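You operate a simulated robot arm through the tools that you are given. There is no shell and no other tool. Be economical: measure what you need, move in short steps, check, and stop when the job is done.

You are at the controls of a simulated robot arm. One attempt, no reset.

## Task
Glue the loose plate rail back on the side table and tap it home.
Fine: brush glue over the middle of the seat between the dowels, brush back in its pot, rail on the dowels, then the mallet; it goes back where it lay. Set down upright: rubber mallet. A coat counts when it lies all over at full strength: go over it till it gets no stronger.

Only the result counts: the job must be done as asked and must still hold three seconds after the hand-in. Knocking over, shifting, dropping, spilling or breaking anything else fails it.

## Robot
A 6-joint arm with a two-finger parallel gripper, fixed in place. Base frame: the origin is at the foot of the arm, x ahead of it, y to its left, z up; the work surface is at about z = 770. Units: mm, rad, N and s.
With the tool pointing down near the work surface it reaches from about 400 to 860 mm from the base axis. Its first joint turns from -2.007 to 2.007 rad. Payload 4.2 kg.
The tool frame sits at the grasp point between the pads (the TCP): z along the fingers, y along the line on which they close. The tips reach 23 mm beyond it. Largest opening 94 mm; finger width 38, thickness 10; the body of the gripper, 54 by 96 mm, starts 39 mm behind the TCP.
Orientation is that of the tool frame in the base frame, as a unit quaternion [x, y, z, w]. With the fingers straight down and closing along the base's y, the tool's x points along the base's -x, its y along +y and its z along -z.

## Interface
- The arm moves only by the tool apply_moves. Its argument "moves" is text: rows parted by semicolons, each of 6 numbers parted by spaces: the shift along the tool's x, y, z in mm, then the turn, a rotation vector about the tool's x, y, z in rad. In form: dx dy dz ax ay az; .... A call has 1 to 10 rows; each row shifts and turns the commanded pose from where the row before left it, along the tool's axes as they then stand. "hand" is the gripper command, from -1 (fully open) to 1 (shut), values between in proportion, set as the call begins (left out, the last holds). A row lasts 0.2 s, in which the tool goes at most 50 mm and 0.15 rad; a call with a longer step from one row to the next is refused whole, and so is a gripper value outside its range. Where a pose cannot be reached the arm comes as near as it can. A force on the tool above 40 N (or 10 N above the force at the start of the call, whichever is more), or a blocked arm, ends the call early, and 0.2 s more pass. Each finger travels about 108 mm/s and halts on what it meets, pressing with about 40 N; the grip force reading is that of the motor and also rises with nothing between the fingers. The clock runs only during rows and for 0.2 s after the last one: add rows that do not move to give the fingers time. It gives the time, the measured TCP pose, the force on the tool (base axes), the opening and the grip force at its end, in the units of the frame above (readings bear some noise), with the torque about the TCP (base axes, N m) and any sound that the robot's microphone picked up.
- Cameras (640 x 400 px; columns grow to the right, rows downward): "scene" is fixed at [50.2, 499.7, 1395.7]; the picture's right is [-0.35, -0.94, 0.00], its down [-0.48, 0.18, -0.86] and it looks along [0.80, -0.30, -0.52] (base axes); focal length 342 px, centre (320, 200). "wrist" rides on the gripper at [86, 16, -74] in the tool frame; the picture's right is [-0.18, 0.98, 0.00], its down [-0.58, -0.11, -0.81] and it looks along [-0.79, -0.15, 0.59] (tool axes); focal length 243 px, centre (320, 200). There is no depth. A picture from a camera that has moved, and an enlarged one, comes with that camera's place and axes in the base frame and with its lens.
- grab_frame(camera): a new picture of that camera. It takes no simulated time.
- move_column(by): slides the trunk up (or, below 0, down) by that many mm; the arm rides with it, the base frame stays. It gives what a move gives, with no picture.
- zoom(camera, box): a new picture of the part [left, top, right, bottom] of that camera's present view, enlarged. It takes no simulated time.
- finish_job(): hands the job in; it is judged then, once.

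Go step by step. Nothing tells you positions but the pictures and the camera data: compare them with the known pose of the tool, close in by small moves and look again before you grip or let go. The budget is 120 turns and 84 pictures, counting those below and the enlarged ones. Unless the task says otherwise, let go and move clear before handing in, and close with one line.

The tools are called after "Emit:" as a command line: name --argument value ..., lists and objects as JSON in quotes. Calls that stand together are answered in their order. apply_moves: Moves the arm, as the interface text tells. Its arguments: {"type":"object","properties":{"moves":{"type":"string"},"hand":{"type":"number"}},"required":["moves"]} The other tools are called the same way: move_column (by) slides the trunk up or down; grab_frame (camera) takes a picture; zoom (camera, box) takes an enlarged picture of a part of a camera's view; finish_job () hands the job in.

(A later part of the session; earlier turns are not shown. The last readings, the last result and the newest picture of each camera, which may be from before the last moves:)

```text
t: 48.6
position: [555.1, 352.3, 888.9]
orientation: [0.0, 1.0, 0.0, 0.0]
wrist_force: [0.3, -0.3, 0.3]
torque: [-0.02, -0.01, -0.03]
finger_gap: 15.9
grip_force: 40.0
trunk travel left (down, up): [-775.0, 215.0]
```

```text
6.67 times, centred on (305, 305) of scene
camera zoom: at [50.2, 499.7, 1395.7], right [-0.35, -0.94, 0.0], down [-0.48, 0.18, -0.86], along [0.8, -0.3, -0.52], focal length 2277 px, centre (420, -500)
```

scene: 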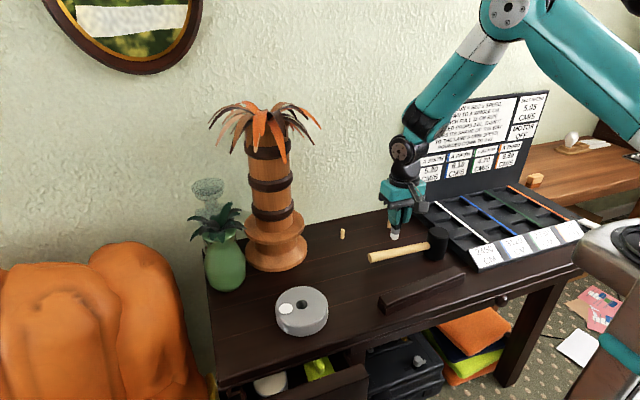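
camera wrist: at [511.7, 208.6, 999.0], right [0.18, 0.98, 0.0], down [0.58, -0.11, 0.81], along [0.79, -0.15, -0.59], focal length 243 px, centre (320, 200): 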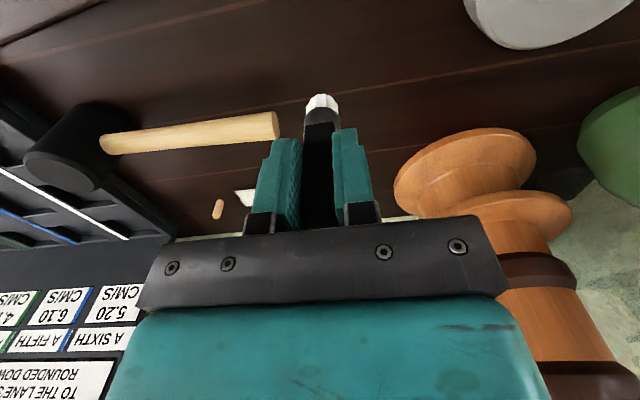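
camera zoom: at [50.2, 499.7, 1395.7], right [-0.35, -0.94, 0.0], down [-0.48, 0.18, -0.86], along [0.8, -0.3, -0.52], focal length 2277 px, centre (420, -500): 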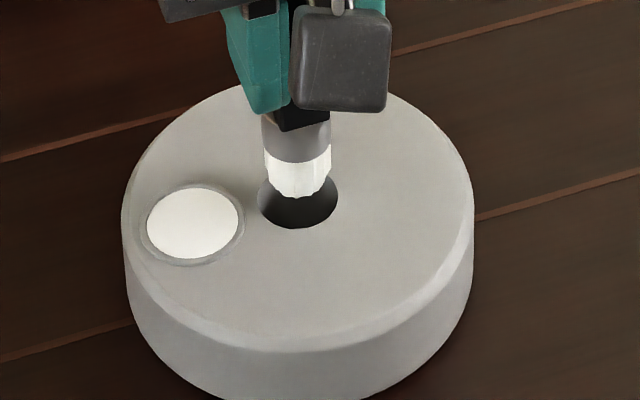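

Brush still seems a few mm too far in +x. Nudging −4.5 mm and looking again.

Emit:
apply_moves --moves "4.5 0.5 2 0 0 0; 0 0 0 0 0 0"

Emit:
zoom --camera "wrist" --box '[260, 40, 380, 130]'

Emit:
zoom --camera "scene" --box '[265, 275, 345, 335]'

```text
t: 49.2
position: [550.4, 353.2, 888.1]
orientation: [0.0, 1.0, 0.0, 0.0]
wrist_force: [0.2, 0.8, 0.8]
torque: [0.02, -0.02, 0.02]
finger_gap: 16.1
grip_force: 40.0
trunk travel left (down, up): [-775.0, 215.0]
```

```text
4.44 times, centred on (320, 85) of wrist
camera zoom: at [462.7, 370.2, 960.9], right [0.18, 0.98, 0.0], down [0.58, -0.11, 0.81], along [0.79, -0.15, -0.59], focal length 1078 px, centre (320, 711)
```

zoom: 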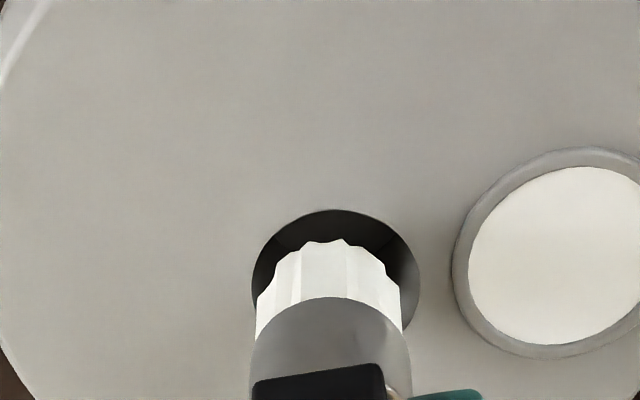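

```text
6.67 times, centred on (305, 305) of scene
camera zoom: at [50.2, 499.7, 1395.7], right [-0.35, -0.94, 0.0], down [-0.48, 0.18, -0.86], along [0.8, -0.3, -0.52], focal length 2277 px, centre (420, -500)
```

zoom: 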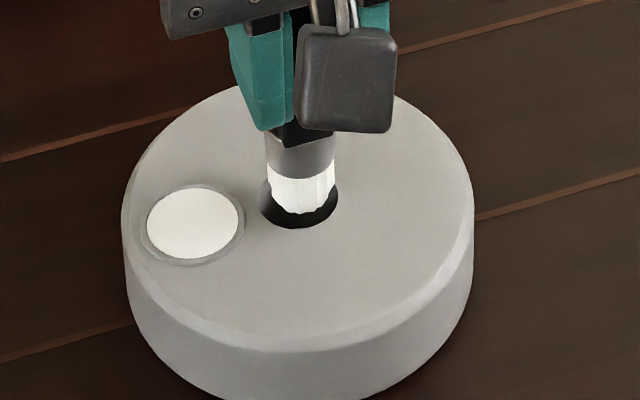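

Both views average to centred. Lowering slowly with a 0.9 mm y trim and watching force.

Emit:
apply_moves --moves "0 0.9 2 0 0 0; 0 0 2 0 0 0; 0 0 2 0 0 0; 0 0 2 0 0 0; 0 0 2 0 0 0; 0 0 0 0 0 0"

Emit:
zoom --camera "wrist" --box '[260, 40, 380, 130]'

Emit:
zoom --camera "scene" --box '[265, 275, 345, 335]'

```text
t: 50.7
position: [551.4, 353.8, 880.6]
orientation: [0.001, 1.0, 0.003, 0.004]
wrist_force: [-3.2, -7.2, 19.2]
torque: [-0.52, 0.3, 0.02]
finger_gap: 16.2
grip_force: 40.0
trunk travel left (down, up): [-775.0, 215.0]
stopped in row 6: the force on the tool passed its limit at 40 N (the readings are from after the stop); the commanded pose is now the measured one
```

```text
4.44 times, centred on (320, 85) of wrist
camera zoom: at [463.2, 371.7, 954.9], right [0.19, 0.98, 0.01], down [0.58, -0.11, 0.81], along [0.8, -0.15, -0.59], focal length 1078 px, centre (320, 711)
```

zoom: 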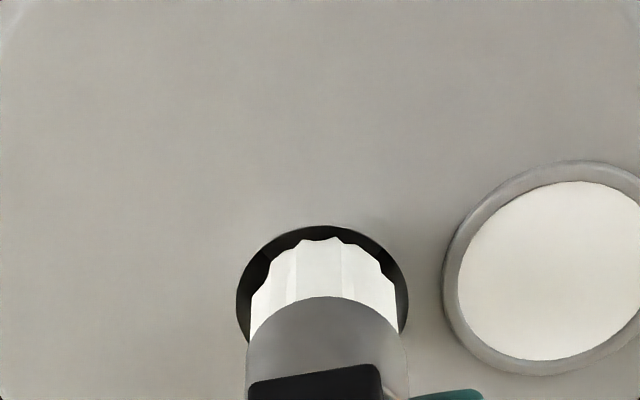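

```text
6.67 times, centred on (305, 305) of scene
camera zoom: at [50.2, 499.7, 1395.7], right [-0.35, -0.94, 0.0], down [-0.48, 0.18, -0.86], along [0.8, -0.3, -0.52], focal length 2277 px, centre (420, -500)
```

zoom: 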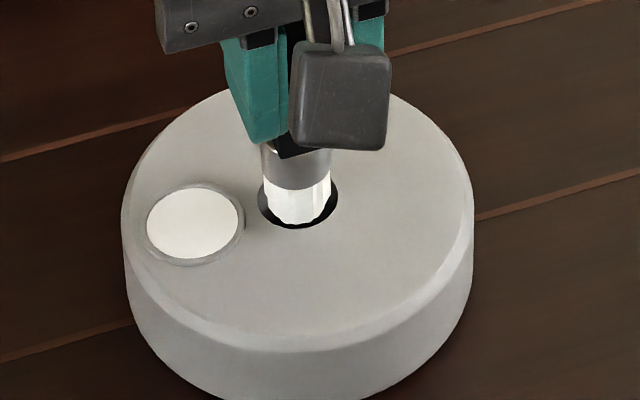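

It met the rim. Evidence points to the brush being slightly too far toward −x; I'll lift 4 mm, fix the small tilt, shift +2 mm x and retry.

Emit:
apply_moves --moves "0 0 -4 0 0 0; -1.5 -0.3 0 0.006 0.008 -0.002; 0 0 0 0 0 0; 0 0 2 0 0 0; 0 0 2 0 0 0; 0 0 1 0 0 0"

Emit:
zoom --camera "wrist" --box '[260, 40, 380, 130]'

Emit:
zoom --camera "scene" --box '[265, 275, 345, 335]'

```text
t: 52.1
position: [551.3, 353.1, 880.6]
orientation: [-0.001, 1.0, 0.0, -0.002]
wrist_force: [-3.4, -3.6, 18.8]
torque: [-0.18, 0.37, 0.02]
finger_gap: 16.1
grip_force: 39.7
trunk travel left (down, up): [-775.0, 215.0]
```

```text
4.44 times, centred on (320, 85) of wrist
camera zoom: at [465.1, 371.6, 955.3], right [0.18, 0.98, 0.0], down [0.58, -0.11, 0.8], along [0.79, -0.15, -0.59], focal length 1078 px, centre (320, 711)
```

zoom: 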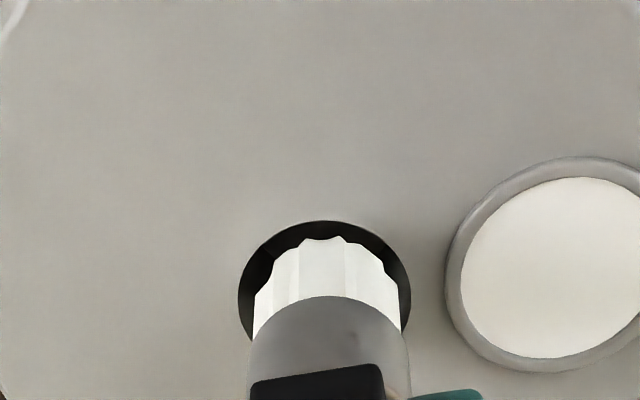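

```text
6.67 times, centred on (305, 305) of scene
camera zoom: at [50.2, 499.7, 1395.7], right [-0.35, -0.94, 0.0], down [-0.48, 0.18, -0.86], along [0.8, -0.3, -0.52], focal length 2277 px, centre (420, -500)
```

zoom: 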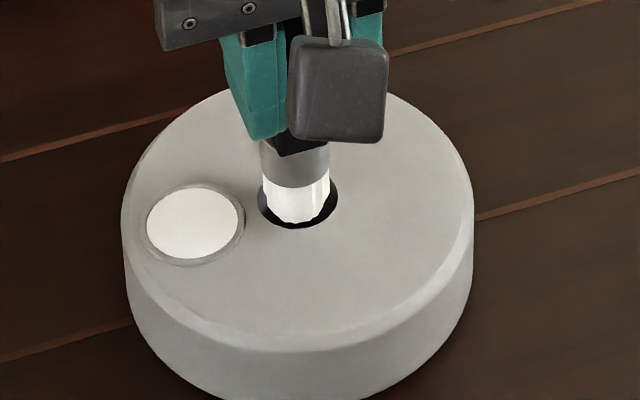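

Torque puts the contact at the −x/+y edge, matching the pictures. Shifting +2.5 mm x, −0.8 mm y and retrying.

Emit:
apply_moves --moves "0 0 -4 0 0 0; -2.5 -0.8 0 0 0 0; 0 0 0 0 0 0; 0 0 2 0 0 0; 0 0 2 0 0 0; 0 0 1 0 0 0"

Emit:
zoom --camera "scene" --box '[265, 275, 345, 335]'

```text
t: 53.5
position: [555.5, 352.5, 878.1]
orientation: [-0.002, 1.0, -0.001, -0.004]
wrist_force: [-0.7, 0.5, 0.0]
torque: [-0.02, 0.05, 0.03]
finger_gap: 16.1
grip_force: 39.8
trunk travel left (down, up): [-775.0, 215.0]
```

```text
6.67 times, centred on (305, 305) of scene
camera zoom: at [50.2, 499.7, 1395.7], right [-0.35, -0.94, 0.0], down [-0.48, 0.18, -0.86], along [0.8, -0.3, -0.52], focal length 2277 px, centre (420, -500)
```

zoom: 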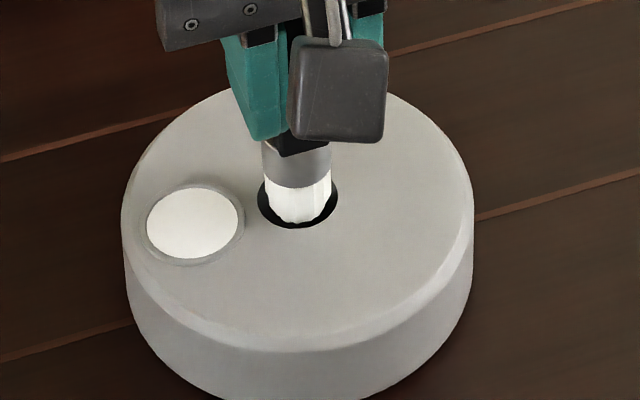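

No force now — it's in the hole. Continuing down gently until it seats.

Emit:
apply_moves --moves "0 0 2 -0.001 -0.004 0.002; 0 0 3 0 0 0; 0 0 3 0 0 0; 0 0 3 0 0 0; 0 0 3 0 0 0; 0 0 0 0 0 0"

Emit:
zoom --camera "scene" --box '[265, 275, 345, 335]'

```text
t: 54.9
position: [554.2, 352.1, 863.7]
orientation: [0.0, 1.0, -0.001, 0.0]
wrist_force: [-0.1, -0.4, 1.0]
torque: [0.0, -0.02, 0.03]
finger_gap: 15.9
grip_force: 40.2
trunk travel left (down, up): [-775.0, 215.0]
```

```text
6.67 times, centred on (305, 305) of scene
camera zoom: at [50.2, 499.7, 1395.7], right [-0.35, -0.94, 0.0], down [-0.48, 0.18, -0.86], along [0.8, -0.3, -0.52], focal length 2277 px, centre (420, -500)
```

zoom: 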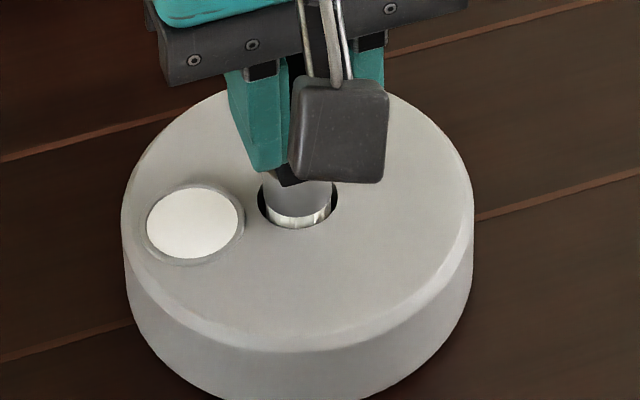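

Going in smoothly. Continuing.

Emit:
apply_moves --moves "0 0 2 0 0 0; 0 0 2 0 0 0; 0 0 2 0 0 0; 0 0 1.5 0 0 0; 0 0 1.5 0 0 0; 0 0 0 0 0 0"

```text
t: 56.3
position: [555.7, 352.4, 854.4]
orientation: [0.0, 1.0, -0.001, 0.0]
wrist_force: [1.2, -0.4, -0.5]
torque: [0.01, 0.0, 0.02]
finger_gap: 16.0
grip_force: 40.2
trunk travel left (down, up): [-775.0, 215.0]
```

Emit:
apply_moves --moves "0 0 1.5 0 0 0; 0 0 1 0 0 0; 0 0 1 0 0 0; 0 0 1 0 0 0; 0 0 0 0 0 0"

Emit:
zoom --camera "scene" --box '[265, 275, 345, 335]'

```text
t: 57.5
position: [554.5, 353.1, 852.5]
orientation: [0.0, 1.0, 0.001, 0.002]
wrist_force: [-6.1, -3.4, 20.9]
torque: [-0.14, -0.97, -0.18]
finger_gap: 16.0
grip_force: 39.9
trunk travel left (down, up): [-775.0, 215.0]
heard: snap
```

```text
6.67 times, centred on (305, 305) of scene
camera zoom: at [50.2, 499.7, 1395.7], right [-0.35, -0.94, 0.0], down [-0.48, 0.18, -0.86], along [0.8, -0.3, -0.52], focal length 2277 px, centre (420, -500)
```

zoom: 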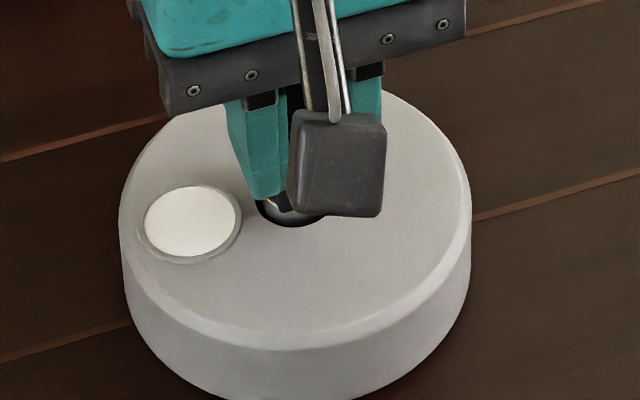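

A snap sounded with 21 N; likely the brush reached its seat. I'll ease up slightly and look closely.

Emit:
apply_moves --moves "0 0 -1 0 0 0; 0 0 0 0 0 0"

Emit:
grab_frame --camera "wrist"

Emit:
zoom --camera "wrist" --box '[240, 40, 400, 160]'

```text
t: 58.1
position: [556.0, 352.5, 852.1]
orientation: [0.0, 1.0, 0.001, 0.0]
wrist_force: [-2.4, 0.6, 16.5]
torque: [0.03, -0.95, 0.03]
finger_gap: 16.3
grip_force: 39.7
trunk travel left (down, up): [-775.0, 215.0]
```

```text
32 pictures are left
camera wrist: at [467.5, 371.3, 925.7], right [0.18, 0.98, 0.0], down [0.58, -0.11, 0.81], along [0.79, -0.15, -0.59], focal length 243 px, centre (320, 200)
```

wrist: 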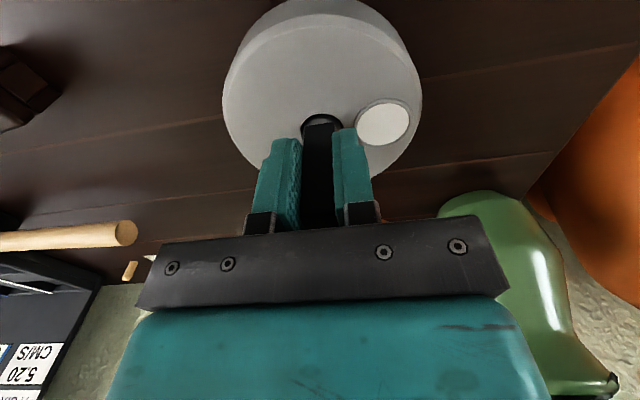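

```text
3.33 times, centred on (320, 100) of wrist
camera zoom: at [467.5, 371.3, 925.7], right [0.18, 0.98, 0.0], down [0.58, -0.11, 0.81], along [0.79, -0.15, -0.59], focal length 809 px, centre (320, 533)
```

zoom: 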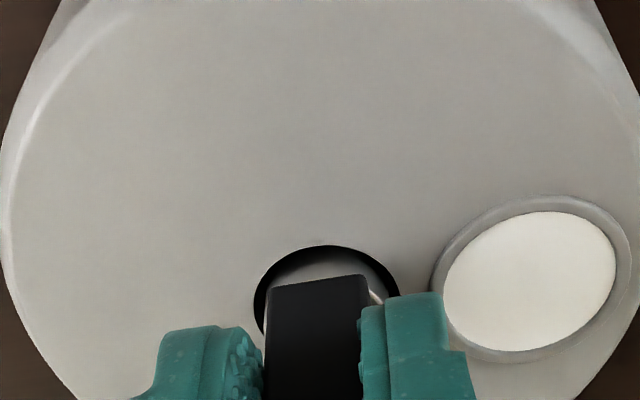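

Brush is deep in the hole, near its floor. Relieving the residual force, then opening.

Emit:
apply_moves --moves "0 0 -1 0 0 0; 0 0 0 0 0 0"

Emit:
apply_moves --moves "0 0 0 0 0 0; 0 0 0 0 0 0; 0 0 0 0 0 0" --hand 0.2

Emit:
zoom --camera "scene" --box '[245, 260, 365, 350]'

```text
t: 58.7
position: [555.3, 352.9, 852.7]
orientation: [0.0, 1.0, -0.001, 0.0]
wrist_force: [-0.8, 4.1, 4.9]
torque: [0.22, -0.53, 0.21]
finger_gap: 16.2
grip_force: 40.1
trunk travel left (down, up): [-775.0, 215.0]
```

```text
t: 59.5
position: [554.7, 353.7, 852.2]
orientation: [0.0, 1.0, -0.001, -0.001]
wrist_force: [0.3, -1.0, 0.3]
torque: [0.02, 0.02, -0.03]
finger_gap: 37.6
grip_force: 0.1
trunk travel left (down, up): [-775.0, 215.0]
```

```text
4.44 times, centred on (305, 305) of scene
camera zoom: at [50.2, 499.7, 1395.7], right [-0.35, -0.94, 0.0], down [-0.48, 0.18, -0.86], along [0.8, -0.3, -0.52], focal length 1518 px, centre (387, -267)
```

zoom: 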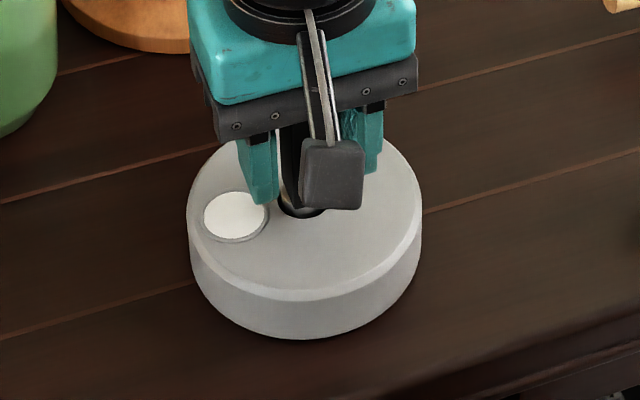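

Brush released and standing. Rising and going to view the rail.

Emit:
apply_moves --moves "0 0 -25 0 0 0; 0 0 -35 0 0 0; 0 0 -40 0 0 0; 8 -45 0 0 0 0; 8 -45 0 0 0 0; 8 -45 0 0 0 0; 8 -45 0 0 0 0; 8 -45 0 0 0 0; 8 -45 0 0 0 0; 7 -20 0 0 0 0"

Emit:
grab_frame --camera "wrist"

Emit:
grab_frame --camera "scene"

```text
t: 61.7
position: [500.2, 62.6, 954.0]
orientation: [0.0, 1.0, 0.001, 0.0]
wrist_force: [-0.1, -0.6, 0.3]
torque: [-0.01, 0.0, 0.02]
finger_gap: 37.4
grip_force: 0.1
trunk travel left (down, up): [-775.0, 215.0]
```

```text
29 pictures are left
camera wrist: at [413.0, 81.5, 1026.8], right [0.18, 0.98, 0.0], down [0.58, -0.11, 0.81], along [0.79, -0.15, -0.59], focal length 243 px, centre (320, 200)
```

wrist: 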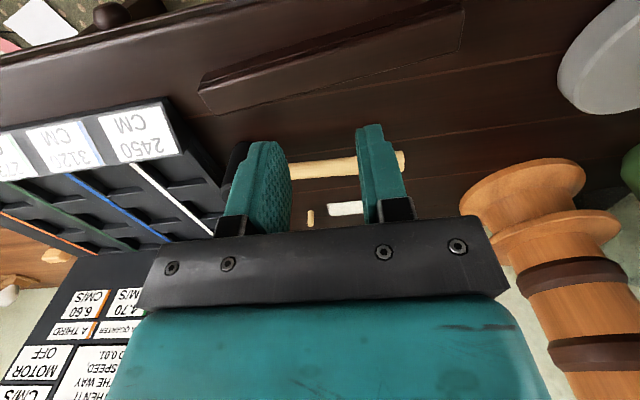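

```text
28 pictures are left
```

scene: 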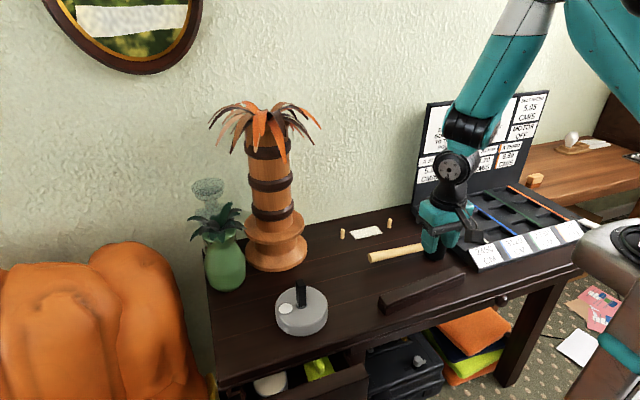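

The brush stands in its pot. Now a closer look at the rail.

Emit:
zoom --camera "wrist" --box '[180, 0, 480, 130]'

Emit:
zoom --camera "scene" --box '[370, 250, 480, 330]'

```text
2.13 times, centred on (330, 65) of wrist
camera zoom: at [413.0, 81.5, 1026.8], right [0.18, 0.98, 0.0], down [0.58, -0.11, 0.81], along [0.79, -0.15, -0.59], focal length 518 px, centre (299, 488)
```

zoom: 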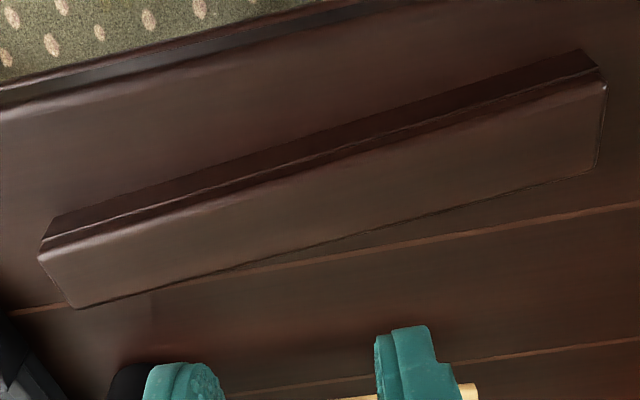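

```text
5.00 times, centred on (425, 290) of scene
camera zoom: at [50.2, 499.7, 1395.7], right [-0.35, -0.94, 0.0], down [-0.48, 0.18, -0.86], along [0.8, -0.3, -0.52], focal length 1708 px, centre (-205, -250)
```

zoom: 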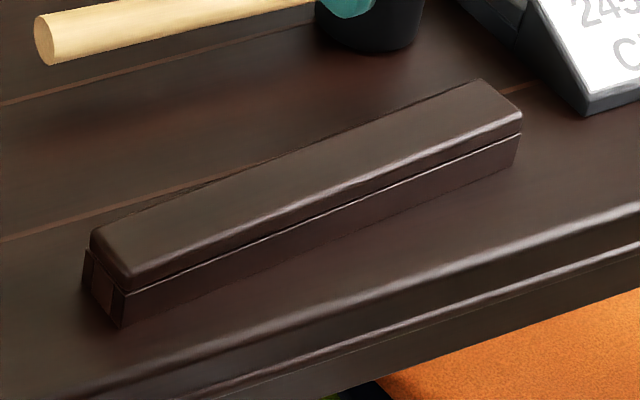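

The rail lies with its cap up: centre ≈ (517,60), length ≈ 237 along y, yaw ≈ +0.09 rad, width ≈ 28, top ≈ 806. I'll turn the gripper so it closes across the rail.

Emit:
apply_moves --moves "0 0 0 0 0 0.148; 0 0 0 0 0 0.148; 0 0 0 0 0 0.148; 0 0 0 0 0 0.148; 0 0 0 0 0 0.148; 0 0 0 0 0 0.148; 0 0 0 0 0 0.148; 0 0 0 0 0 0.148; 0 0 0 0 0 0.148; 0 0 0 0 0 0.148" --hand -0.3

Emit:
apply_moves --moves "0 17 30 0 0 0; 0 0 40 0 0 0; 0 0 25 0 0 0; 0 0 0 0 0 0"

Emit:
grab_frame --camera "wrist"

Emit:
zoom --camera "scene" --box '[370, 240, 480, 320]'

```text
t: 63.9
position: [499.7, 63.2, 954.0]
orientation: [0.676, 0.737, -0.001, 0.001]
wrist_force: [1.0, 0.4, 0.0]
torque: [0.04, 0.01, 0.0]
finger_gap: 61.0
grip_force: 0.0
trunk travel left (down, up): [-775.0, 215.0]
```

```text
t: 64.9
position: [516.7, 63.9, 858.5]
orientation: [0.675, 0.738, 0.0, 0.001]
wrist_force: [-0.3, -0.1, -0.2]
torque: [0.04, -0.02, 0.0]
finger_gap: 61.1
grip_force: 0.0
trunk travel left (down, up): [-775.0, 215.0]
```

```text
25 pictures are left
camera wrist: at [524.2, 152.8, 931.5], right [1.0, -0.1, 0.0], down [-0.06, -0.59, 0.81], along [-0.08, -0.8, -0.59], focal length 243 px, centre (320, 200)
```

wrist: 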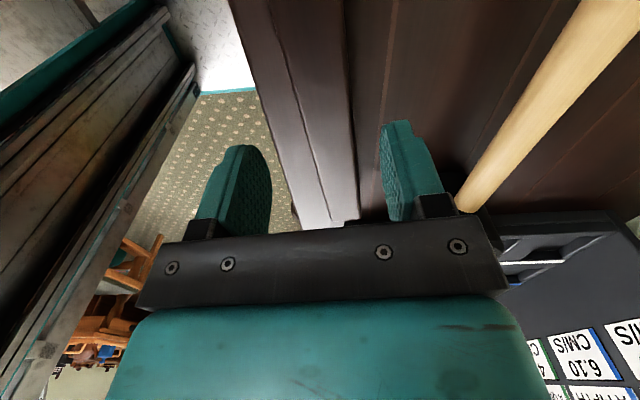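

```text
5.00 times, centred on (425, 280) of scene
camera zoom: at [50.2, 499.7, 1395.7], right [-0.35, -0.94, 0.0], down [-0.48, 0.18, -0.86], along [0.8, -0.3, -0.52], focal length 1708 px, centre (-205, -200)
```

zoom: 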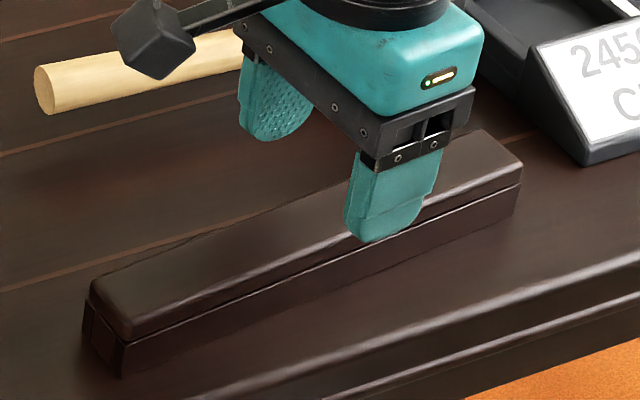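

Rail is centred between the fingers. Descending to grip height and closing.

Emit:
apply_moves --moves "-3 0 20 0 0 0; 0 0 20 0 0 0; 0 0 16 0 0 0; 0 0 0 0 0 0"

Emit:
apply_moves --moves "0 0 0 0 0 0; 0 0 0 0 0 0; 0 0 0 0 0 0" --hand 1

Emit:
apply_moves --moves "0 0 -20 0 0 0; 0 0 -30 0 0 0; 0 0 -30 0 0 0; 0 0 0 0 0 0"

Emit:
grab_frame --camera "wrist"

Emit:
zoom --camera "scene" --box '[360, 220, 480, 310]'

```text
t: 65.9
position: [515.6, 60.0, 801.8]
orientation: [0.674, 0.739, 0.0, 0.0]
wrist_force: [-0.5, 0.5, -0.5]
torque: [-0.01, 0.0, 0.0]
finger_gap: 61.1
grip_force: 0.0
trunk travel left (down, up): [-775.0, 215.0]
```

```text
t: 66.7
position: [515.0, 59.6, 802.8]
orientation: [0.674, 0.739, -0.001, 0.0]
wrist_force: [-0.6, -0.1, 0.1]
torque: [0.02, -0.01, -0.01]
finger_gap: 31.5
grip_force: 40.2
trunk travel left (down, up): [-775.0, 215.0]
```

```text
t: 67.7
position: [517.8, 61.2, 884.0]
orientation: [0.674, 0.739, -0.002, 0.0]
wrist_force: [-0.5, -1.0, -1.0]
torque: [0.02, 0.01, -0.02]
finger_gap: 31.5
grip_force: 39.5
trunk travel left (down, up): [-775.0, 215.0]
```

```text
23 pictures are left
camera wrist: at [524.5, 150.9, 957.4], right [1.0, -0.1, 0.0], down [-0.06, -0.59, 0.81], along [-0.08, -0.8, -0.59], focal length 243 px, centre (320, 200)
```

wrist: 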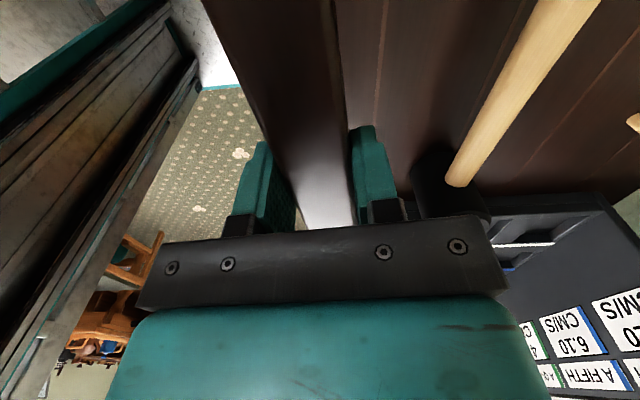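

```text
4.44 times, centred on (420, 265) of scene
camera zoom: at [50.2, 499.7, 1395.7], right [-0.35, -0.94, 0.0], down [-0.48, 0.18, -0.86], along [0.8, -0.3, -0.52], focal length 1518 px, centre (-124, -89)
```

zoom: 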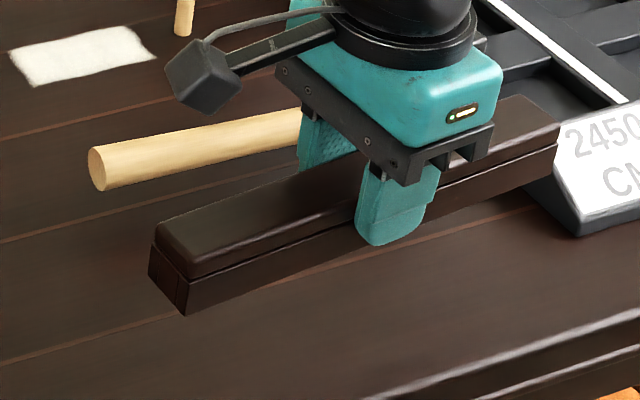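

Rail is held (31.5 mm wide). Raising, squaring it to the table and carrying it over the dowels at hover height.

Emit:
apply_moves --moves "0 0 -40 0 0 0.092; 0 45 0 0 0 0; 0 45 0 0 0 0; 0 45 0 0 0 0; 0 45 0 0 0 0; 0 45 0 0 0 0; 0 44 0 0 0 0; 10 0 0 0 0 0; 0 0 30 0 0 0; 0 0 25 0 0 0"

Emit:
zoom --camera "scene" --box '[315, 180, 435, 260]'

Emit:
grab_frame --camera "wrist"

```text
t: 69.9
position: [783.5, 70.3, 866.3]
orientation: [0.708, 0.707, -0.001, 0.001]
wrist_force: [0.2, -0.5, -1.7]
torque: [-0.01, -0.03, -0.03]
finger_gap: 31.5
grip_force: 40.1
trunk travel left (down, up): [-775.0, 215.0]
```

```text
5.00 times, centred on (375, 220) of scene
camera zoom: at [50.2, 499.7, 1395.7], right [-0.35, -0.94, 0.0], down [-0.48, 0.18, -0.86], along [0.8, -0.3, -0.52], focal length 1708 px, centre (45, 100)
```

zoom: 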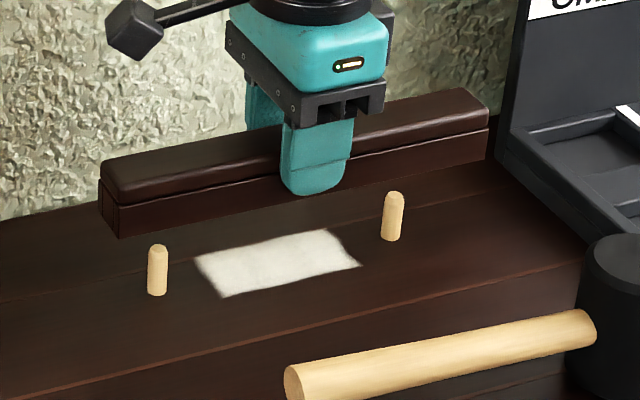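

```text
20 pictures are left
camera wrist: at [800.4, 158.3, 939.4], right [0.98, -0.19, 0.0], down [-0.11, -0.58, 0.81], along [-0.15, -0.79, -0.59], focal length 243 px, centre (320, 200)
```

wrist: 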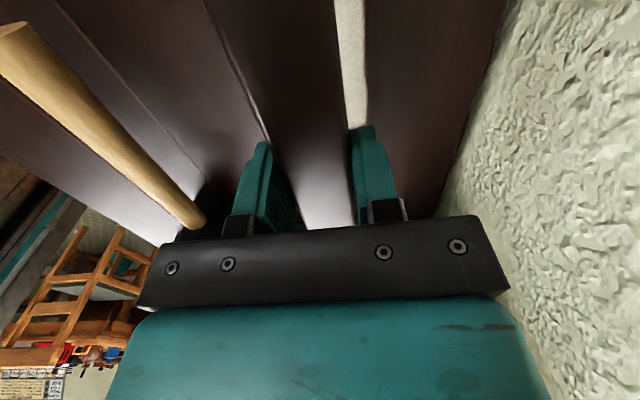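

In the scene frame the rail centre sits at about (782,66) against dowel mid (789,71.4). Shifting by (+6.8,+5) and lowering to just above the dowel tops.

Emit:
apply_moves --moves "5 6.8 0 0 0 0; 0 0 12 0 0 0; 0 0 0 0 0 0; 0 0 0 0 0 0"

Emit:
zoom --camera "scene" --box '[330, 190, 426, 254]'

```text
t: 70.9
position: [792.9, 75.3, 854.7]
orientation: [0.707, 0.707, -0.002, 0.001]
wrist_force: [-0.1, 0.3, -0.9]
torque: [0.0, -0.01, 0.03]
finger_gap: 31.7
grip_force: 39.8
trunk travel left (down, up): [-775.0, 215.0]
```

```text
6.25 times, centred on (378, 222) of scene
camera zoom: at [50.2, 499.7, 1395.7], right [-0.35, -0.94, 0.0], down [-0.48, 0.18, -0.86], along [0.8, -0.3, -0.52], focal length 2135 px, centre (-42, 62)
```

zoom: 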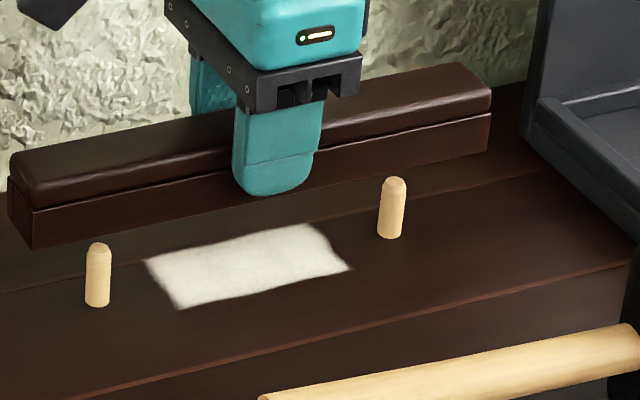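

Refining with the dowel base ellipses: dowels at x≈791.6, mid y≈70. Small shift (+1.8,−1.4), then a slow descent watching the force.

Emit:
apply_moves --moves "-1.4 1.8 4 0 0 0; 0 0 4 0 0 0; 0 0 3 0 0 0; 0 0 2 0 0 0; 0 0 2 0 0 0; 0 0 2 0 0 0; 0 0 2 0 0 0; 0 0 0 0 0 0"

```text
t: 72.7
position: [793.7, 73.6, 836.0]
orientation: [0.708, 0.707, -0.001, 0.001]
wrist_force: [0.0, -0.2, -0.6]
torque: [0.03, 0.01, -0.01]
finger_gap: 31.7
grip_force: 39.9
trunk travel left (down, up): [-775.0, 215.0]
```

Emit:
apply_moves --moves "0 0 1.5 0 0 0; 0 0 1.5 0 0 0; 0 0 1.5 0 0 0; 0 0 1.5 0 0 0; 0 0 0 0 0 0"

Emit:
zoom --camera "scene" --box '[330, 190, 426, 254]'

```text
t: 73.9
position: [795.1, 74.2, 829.7]
orientation: [0.708, 0.706, -0.001, 0.001]
wrist_force: [-0.1, 0.1, -0.8]
torque: [0.01, -0.01, -0.03]
finger_gap: 31.7
grip_force: 39.4
trunk travel left (down, up): [-775.0, 215.0]
```

```text
6.25 times, centred on (378, 222) of scene
camera zoom: at [50.2, 499.7, 1395.7], right [-0.35, -0.94, 0.0], down [-0.48, 0.18, -0.86], along [0.8, -0.3, -0.52], focal length 2135 px, centre (-42, 62)
```

zoom: 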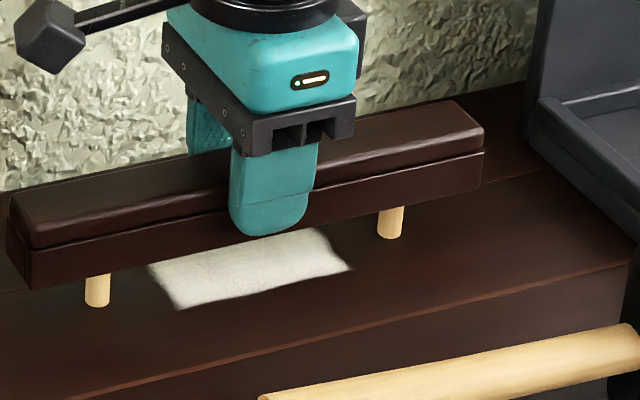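

No contact yet though the rail is below the dowel tops, so they appear to have entered. Continuing down slowly.

Emit:
apply_moves --moves "0 0 1.5 0 0 0; 0 0 1.5 0 0 0; 0 0 1.5 0 0 0; 0 0 1.5 0 0 0; 0 0 1.5 0 0 0; 0 0 0 0 0 0"

```text
t: 75.3
position: [793.1, 74.7, 822.2]
orientation: [0.708, 0.706, -0.001, 0.0]
wrist_force: [0.8, -0.4, -1.0]
torque: [0.02, 0.03, -0.01]
finger_gap: 31.9
grip_force: 39.9
trunk travel left (down, up): [-775.0, 215.0]
```

Emit:
apply_moves --moves "0 0 1.5 0 0 0; 0 0 1.5 0 0 0; 0 0 1.5 0 0 0; 0 0 1.5 0 0 0; 0 0 0 0 0 0"

Emit:
zoom --camera "scene" --box '[330, 190, 426, 254]'

```text
t: 76.5
position: [794.4, 74.3, 816.8]
orientation: [0.708, 0.707, -0.001, 0.001]
wrist_force: [0.1, -0.6, -1.3]
torque: [0.01, 0.0, 0.01]
finger_gap: 31.7
grip_force: 39.8
trunk travel left (down, up): [-775.0, 215.0]
```

```text
6.25 times, centred on (378, 222) of scene
camera zoom: at [50.2, 499.7, 1395.7], right [-0.35, -0.94, 0.0], down [-0.48, 0.18, -0.86], along [0.8, -0.3, -0.52], focal length 2135 px, centre (-42, 62)
```

zoom: 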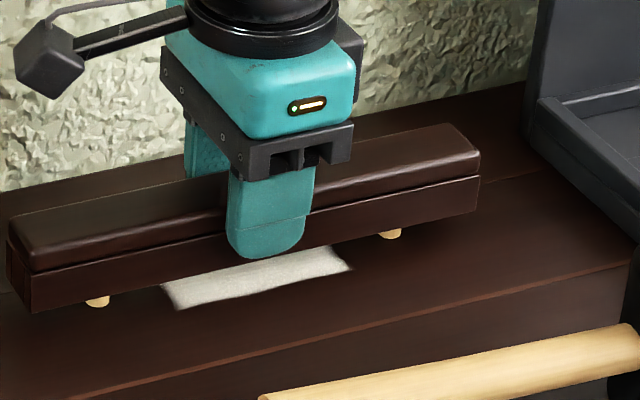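

Dowels are well inside the rail. Continuing until resistance.

Emit:
apply_moves --moves "0 0 1.5 0 0 0; 0 0 1.5 0 0 0; 0 0 1.5 0 0 0; 0 0 0 0 0 0"

Emit:
apply_moves --moves "0 0 1.5 0 0 0; 0 0 1.5 0 0 0; 0 0 1 0 0 0; 0 0 0 0 0 0"

```text
t: 77.5
position: [793.6, 73.0, 812.3]
orientation: [0.708, 0.707, -0.001, 0.001]
wrist_force: [-0.7, 0.9, -0.4]
torque: [0.09, 0.02, -0.03]
finger_gap: 31.5
grip_force: 40.2
trunk travel left (down, up): [-775.0, 215.0]
```

```text
t: 78.5
position: [794.9, 75.1, 808.9]
orientation: [0.707, 0.707, 0.001, 0.001]
wrist_force: [-5.8, -0.8, 30.8]
torque: [-0.5, 0.05, -0.01]
finger_gap: 31.8
grip_force: 40.5
trunk travel left (down, up): [-775.0, 215.0]
```

Resistance at about 6 mm proud — mallet stage. Easing, releasing and rising.

Emit:
apply_moves --moves "0 0 -0.7 0 0 0; 0 0 0 0 0 0"

Emit:
apply_moves --moves "0 0 0 0 0 0; 0 0 0 0 0 0; 0 0 -20 0 0 0; 0 0 -40 0 0 0; 0 0 -40 0 0 0; 0 -40 0 0 0 0; 0 -45 0 0 0 0; 0 -45 0 0 0 0; 0 0 0 0 0 0" --hand -0.3

Emit:
grab_frame --camera "scene"

Emit:
grab_frame --camera "wrist"

```text
t: 79.1
position: [795.2, 73.9, 810.1]
orientation: [0.708, 0.707, 0.003, 0.001]
wrist_force: [2.3, -0.5, 29.7]
torque: [-0.32, -0.01, -0.03]
finger_gap: 31.6
grip_force: 39.7
trunk travel left (down, up): [-775.0, 215.0]
```

```text
t: 81.1
position: [664.7, 74.1, 909.3]
orientation: [0.708, 0.706, 0.0, 0.0]
wrist_force: [-0.3, -0.1, -1.0]
torque: [0.02, 0.0, -0.06]
finger_gap: 61.4
grip_force: 0.0
trunk travel left (down, up): [-775.0, 215.0]
```

```text
16 pictures are left
```

scene: 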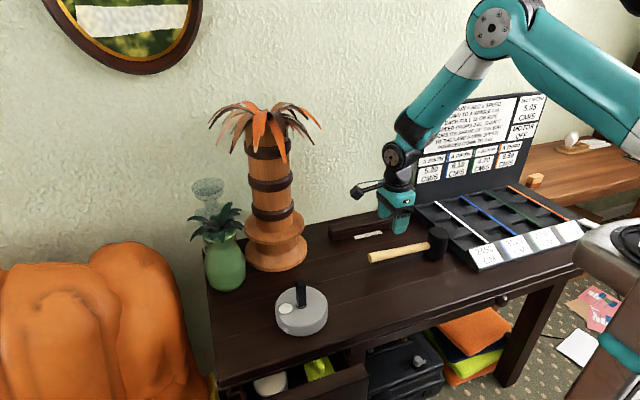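

```text
15 pictures are left
camera wrist: at [679.4, 161.9, 982.1], right [0.98, -0.19, 0.0], down [-0.11, -0.58, 0.81], along [-0.15, -0.79, -0.59], focal length 243 px, centre (320, 200)
```

wrist: 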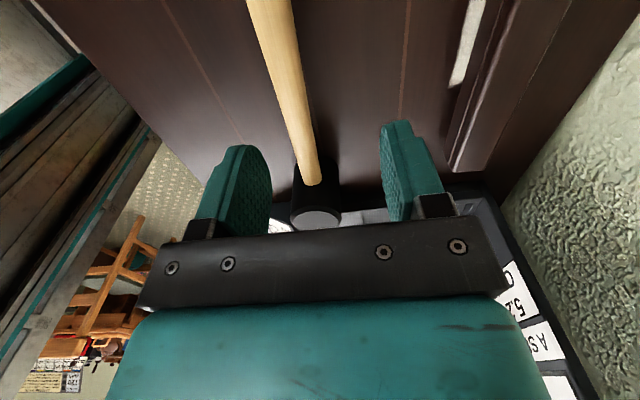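

Rail sits on the dowels, a few mm proud. The mallet handle runs along y at x≈640, z≈810, head centre near (635,−60). Positioning over the handle close to the head.

Emit:
apply_moves --moves "-32 -12 0 0 0 0; -32 -12 0 0 0 0; 0 0 25 0 0 0; 0 0 0 0 0 0"

Emit:
grab_frame --camera "wrist"

Emit:
zoom --camera "scene" --box '[355, 190, 475, 280]'

```text
t: 82.1
position: [638.8, 10.2, 885.1]
orientation: [0.708, 0.707, -0.001, 0.001]
wrist_force: [0.7, 0.3, 0.4]
torque: [0.0, 0.01, -0.01]
finger_gap: 61.2
grip_force: 0.0
trunk travel left (down, up): [-775.0, 215.0]
```

```text
14 pictures are left
camera wrist: at [654.6, 98.9, 958.5], right [0.98, -0.19, 0.0], down [-0.11, -0.58, 0.81], along [-0.15, -0.79, -0.59], focal length 243 px, centre (320, 200)
```

wrist: 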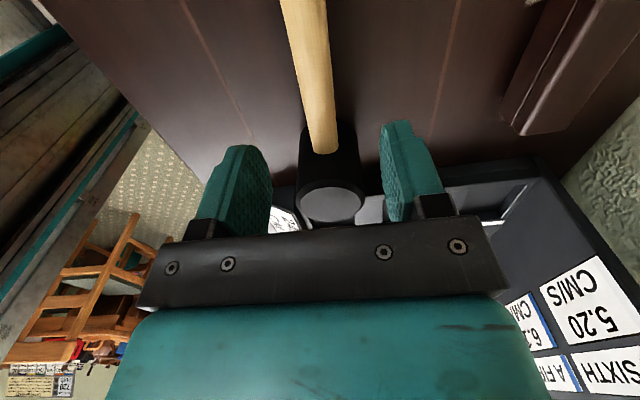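

```text
4.44 times, centred on (415, 235) of scene
camera zoom: at [50.2, 499.7, 1395.7], right [-0.35, -0.94, 0.0], down [-0.48, 0.18, -0.86], along [0.8, -0.3, -0.52], focal length 1518 px, centre (-102, 44)
```

zoom: 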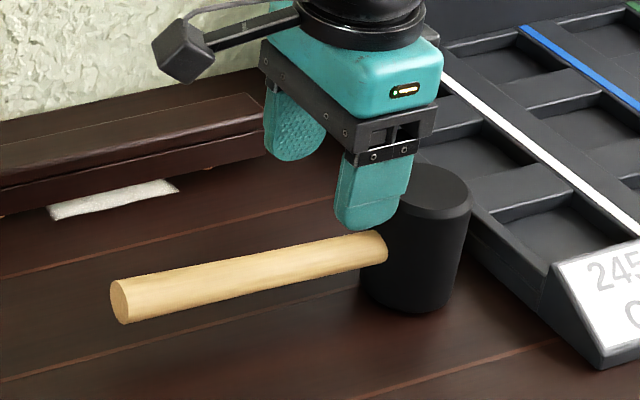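

Handle at x≈635 there with a slight yaw (~0.05). Aligning, lowering, gripping.

Emit:
apply_moves --moves "4 -3.5 0 0 0 0.05; 0 0 25 0 0 0; 0 0 25 0 0 0; 0 0 25 0 0 0; 0 0 0 0 0 0; 0 0 0 0 0 0"

Emit:
zoom --camera "scene" --box '[355, 190, 475, 280]'

```text
t: 83.5
position: [637.0, 15.1, 809.5]
orientation: [0.726, 0.688, 0.0, 0.001]
wrist_force: [-0.4, -0.3, -0.6]
torque: [0.03, -0.01, 0.01]
finger_gap: 61.0
grip_force: 0.1
trunk travel left (down, up): [-775.0, 215.0]
```

```text
4.44 times, centred on (415, 235) of scene
camera zoom: at [50.2, 499.7, 1395.7], right [-0.35, -0.94, 0.0], down [-0.48, 0.18, -0.86], along [0.8, -0.3, -0.52], focal length 1518 px, centre (-102, 44)
```

zoom: 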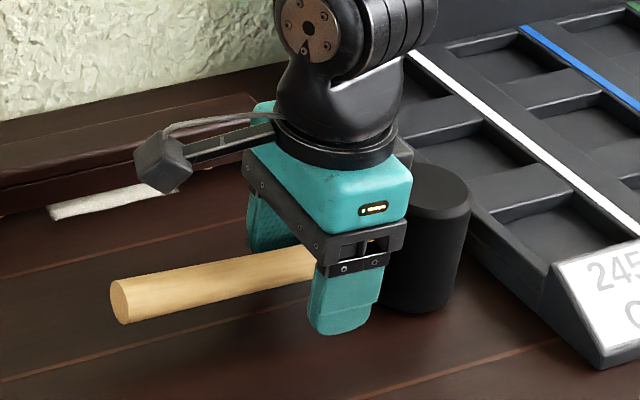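

Well placed. Closing on the handle, then a small lift.

Emit:
apply_moves --moves "0 0 0 0 0 0; 0 0 0 0 0 0; 0 0 0 0 0 0" --hand 1

Emit:
apply_moves --moves "0 0 -15 0 0 0; 0 0 -25 0 0 0; 0 0 -30 0 0 0; 0 0 -30 0 0 0; 0 0 0 0 0 0"

Emit:
zoom --camera "scene" --box '[325, 150, 485, 270]'

```text
t: 84.3
position: [638.4, 15.4, 811.2]
orientation: [0.726, 0.688, -0.001, 0.0]
wrist_force: [1.5, -0.8, 0.2]
torque: [0.09, -0.04, 0.07]
finger_gap: 23.5
grip_force: 40.1
trunk travel left (down, up): [-775.0, 215.0]
```

```text
t: 85.5
position: [636.7, 15.9, 908.2]
orientation: [0.725, 0.689, -0.001, 0.0]
wrist_force: [0.7, -0.4, -5.1]
torque: [0.27, -0.01, 0.03]
finger_gap: 23.3
grip_force: 40.0
trunk travel left (down, up): [-775.0, 215.0]
```

```text
3.33 times, centred on (405, 210) of scene
camera zoom: at [50.2, 499.7, 1395.7], right [-0.35, -0.94, 0.0], down [-0.48, 0.18, -0.86], along [0.8, -0.3, -0.52], focal length 1138 px, centre (37, 167)
```

zoom: 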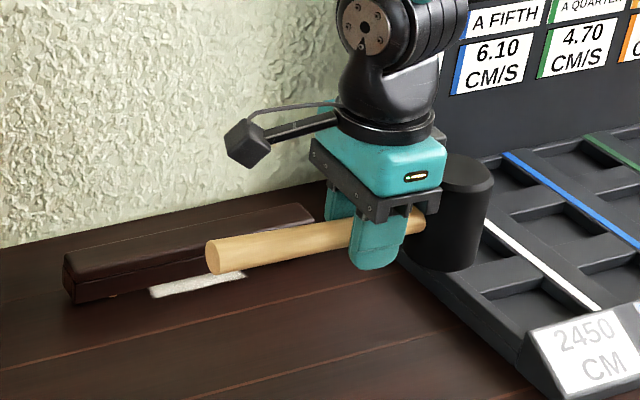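

The mallet is firm in the grip, head bottom about 40 mm below the TCP. Carrying it over the middle of the rail.

Emit:
apply_moves --moves "26 30.7 0 0 0 0; 26 30.7 0 0 0 0; 26 30.7 0 0 0 0; 26 30.7 0 0 0 0; 26 30.7 0 0 0 0; 0 0 20 0 0 0; 0 0 18 0 0 0; 0 0 0 0 0 0"

Emit:
zoom --camera "scene" --box '[310, 160, 430, 250]'

Emit:
grab_frame --camera "wrist"

```text
t: 87.3
position: [797.0, 136.9, 868.8]
orientation: [0.726, 0.688, -0.001, 0.001]
wrist_force: [0.0, -0.2, -4.9]
torque: [0.26, -0.02, -0.01]
finger_gap: 23.3
grip_force: 40.1
trunk travel left (down, up): [-775.0, 215.0]
```

```text
4.44 times, centred on (370, 205) of scene
camera zoom: at [50.2, 499.7, 1395.7], right [-0.35, -0.94, 0.0], down [-0.48, 0.18, -0.86], along [0.8, -0.3, -0.52], focal length 1518 px, centre (98, 178)
```

zoom: 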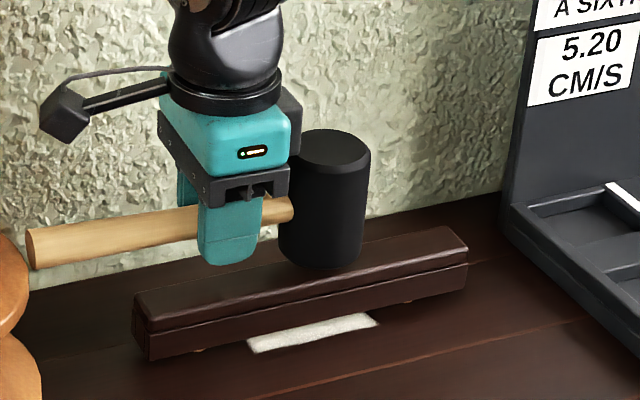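

```text
9 pictures are left
camera wrist: at [817.3, 225.6, 942.8], right [0.97, -0.23, 0.0], down [-0.14, -0.57, 0.81], along [-0.19, -0.78, -0.59], focal length 243 px, centre (320, 200)
```

wrist: 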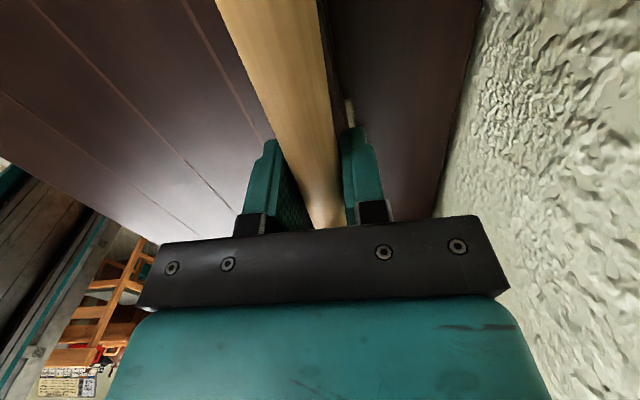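

The head is above the rail's middle with ~17 mm clearance. First tap.

Emit:
apply_moves --moves "0 0 20 0 0 0; 0 0 -20 0 0 0; 0 0 0 0 0 0"

```text
t: 88.1
position: [796.2, 137.1, 868.4]
orientation: [0.726, 0.688, -0.001, 0.0]
wrist_force: [-0.5, -0.1, -4.3]
torque: [0.27, 0.01, -0.03]
finger_gap: 23.2
grip_force: 40.5
trunk travel left (down, up): [-775.0, 215.0]
```

No contact yet; a deeper tap.

Emit:
apply_moves --moves "0 0 26 0 0 0; 0 0 -26 0 0 0; 0 0 0 0 0 0"

```text
t: 88.9
position: [795.9, 136.7, 867.7]
orientation: [0.725, 0.688, -0.001, 0.001]
wrist_force: [0.6, -0.2, -3.5]
torque: [0.26, -0.02, -0.02]
finger_gap: 22.9
grip_force: 40.3
trunk travel left (down, up): [-775.0, 215.0]
```

Still nothing heard; I'll find the surface slowly first.

Emit:
apply_moves --moves "0 0 15 0 0 0; 0 0 4 0 0 0; 0 0 2 0 0 0; 0 0 2 0 0 0; 0 0 0 0 0 0"

```text
t: 90.1
position: [797.8, 137.1, 848.3]
orientation: [0.725, 0.689, -0.001, 0.0]
wrist_force: [-1.1, 0.5, 1.6]
torque: [0.07, 0.03, -0.05]
finger_gap: 23.4
grip_force: 40.2
trunk travel left (down, up): [-775.0, 215.0]
```

Contact is at TCP z≈848. Raising and striking properly.

Emit:
apply_moves --moves "0 0 -22 0 0 0; 0 0 0 0 0 0; 0 0 30 0 0 0; 0 0 -30 0 0 0; 0 0 0 0 0 0"

```text
t: 91.3
position: [796.6, 137.1, 867.8]
orientation: [0.726, 0.688, -0.001, 0.001]
wrist_force: [0.9, -0.6, -3.6]
torque: [0.28, -0.02, 0.02]
finger_gap: 23.3
grip_force: 40.6
trunk travel left (down, up): [-775.0, 215.0]
```

Emit:
apply_moves --moves "0 0 30 0 0 0; 0 0 0 0 0 0; 0 0 -30 0 0 0; 0 0 0 0 0 0"

Emit:
zoom --camera "scene" --box '[310, 160, 430, 250]'

```text
t: 92.3
position: [796.7, 135.3, 868.3]
orientation: [0.725, 0.689, -0.002, 0.0]
wrist_force: [0.1, -1.4, -4.0]
torque: [0.27, 0.0, -0.01]
finger_gap: 23.4
grip_force: 40.2
trunk travel left (down, up): [-775.0, 215.0]
```

```text
4.44 times, centred on (370, 205) of scene
camera zoom: at [50.2, 499.7, 1395.7], right [-0.35, -0.94, 0.0], down [-0.48, 0.18, -0.86], along [0.8, -0.3, -0.52], focal length 1518 px, centre (98, 178)
```

zoom: 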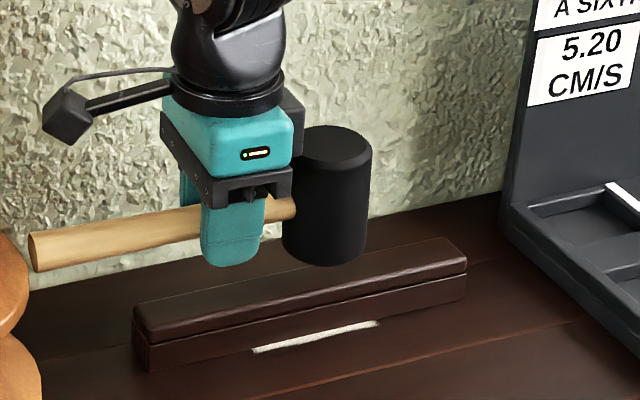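

The rail dropped ~6–8 mm and the dowels are hidden: it looks home. One more tap to make sure, slightly deeper.

Emit:
apply_moves --moves "0 0 33 0 0 0; 0 0 0 0 0 0; 0 0 -33 0 0 0; 0 0 0 0 0 0"

Emit:
apply_moves --moves "0 0 18 0 0 0; 0 0 4 0 0 0; 0 0 2 0 0 0; 0 0 2 0 0 0; 0 0 1 0 0 0; 0 0 0 0 0 0"

```text
t: 93.3
position: [796.6, 137.7, 868.0]
orientation: [0.726, 0.688, -0.001, -0.001]
wrist_force: [-0.1, -0.1, -4.1]
torque: [0.25, -0.03, -0.01]
finger_gap: 23.2
grip_force: 40.2
trunk travel left (down, up): [-775.0, 215.0]
```

```text
t: 94.7
position: [796.7, 136.7, 842.6]
orientation: [0.726, 0.688, -0.002, 0.0]
wrist_force: [-0.6, -0.3, -3.3]
torque: [0.27, -0.04, 0.01]
finger_gap: 23.4
grip_force: 40.6
trunk travel left (down, up): [-775.0, 215.0]
```

Emit:
apply_moves --moves "0 0 1 0 0 0; 0 0 1 0 0 0; 0 0 1 0 0 0; 0 0 0 0 0 0"

Emit:
apply_moves --moves "0 0 1 0 0 0; 0 0 1 0 0 0; 0 0 0 0 0 0"

```text
t: 95.7
position: [797.4, 136.4, 841.5]
orientation: [0.726, 0.688, 0.0, 0.001]
wrist_force: [2.3, -0.5, 12.8]
torque: [-0.62, -0.19, 0.05]
finger_gap: 23.4
grip_force: 40.0
trunk travel left (down, up): [-775.0, 215.0]
```

```text
t: 96.5
position: [797.1, 137.4, 840.4]
orientation: [0.726, 0.688, 0.0, 0.001]
wrist_force: [-1.1, -0.5, 26.6]
torque: [-1.16, 0.08, -0.06]
finger_gap: 23.3
grip_force: 39.9
trunk travel left (down, up): [-775.0, 215.0]
```

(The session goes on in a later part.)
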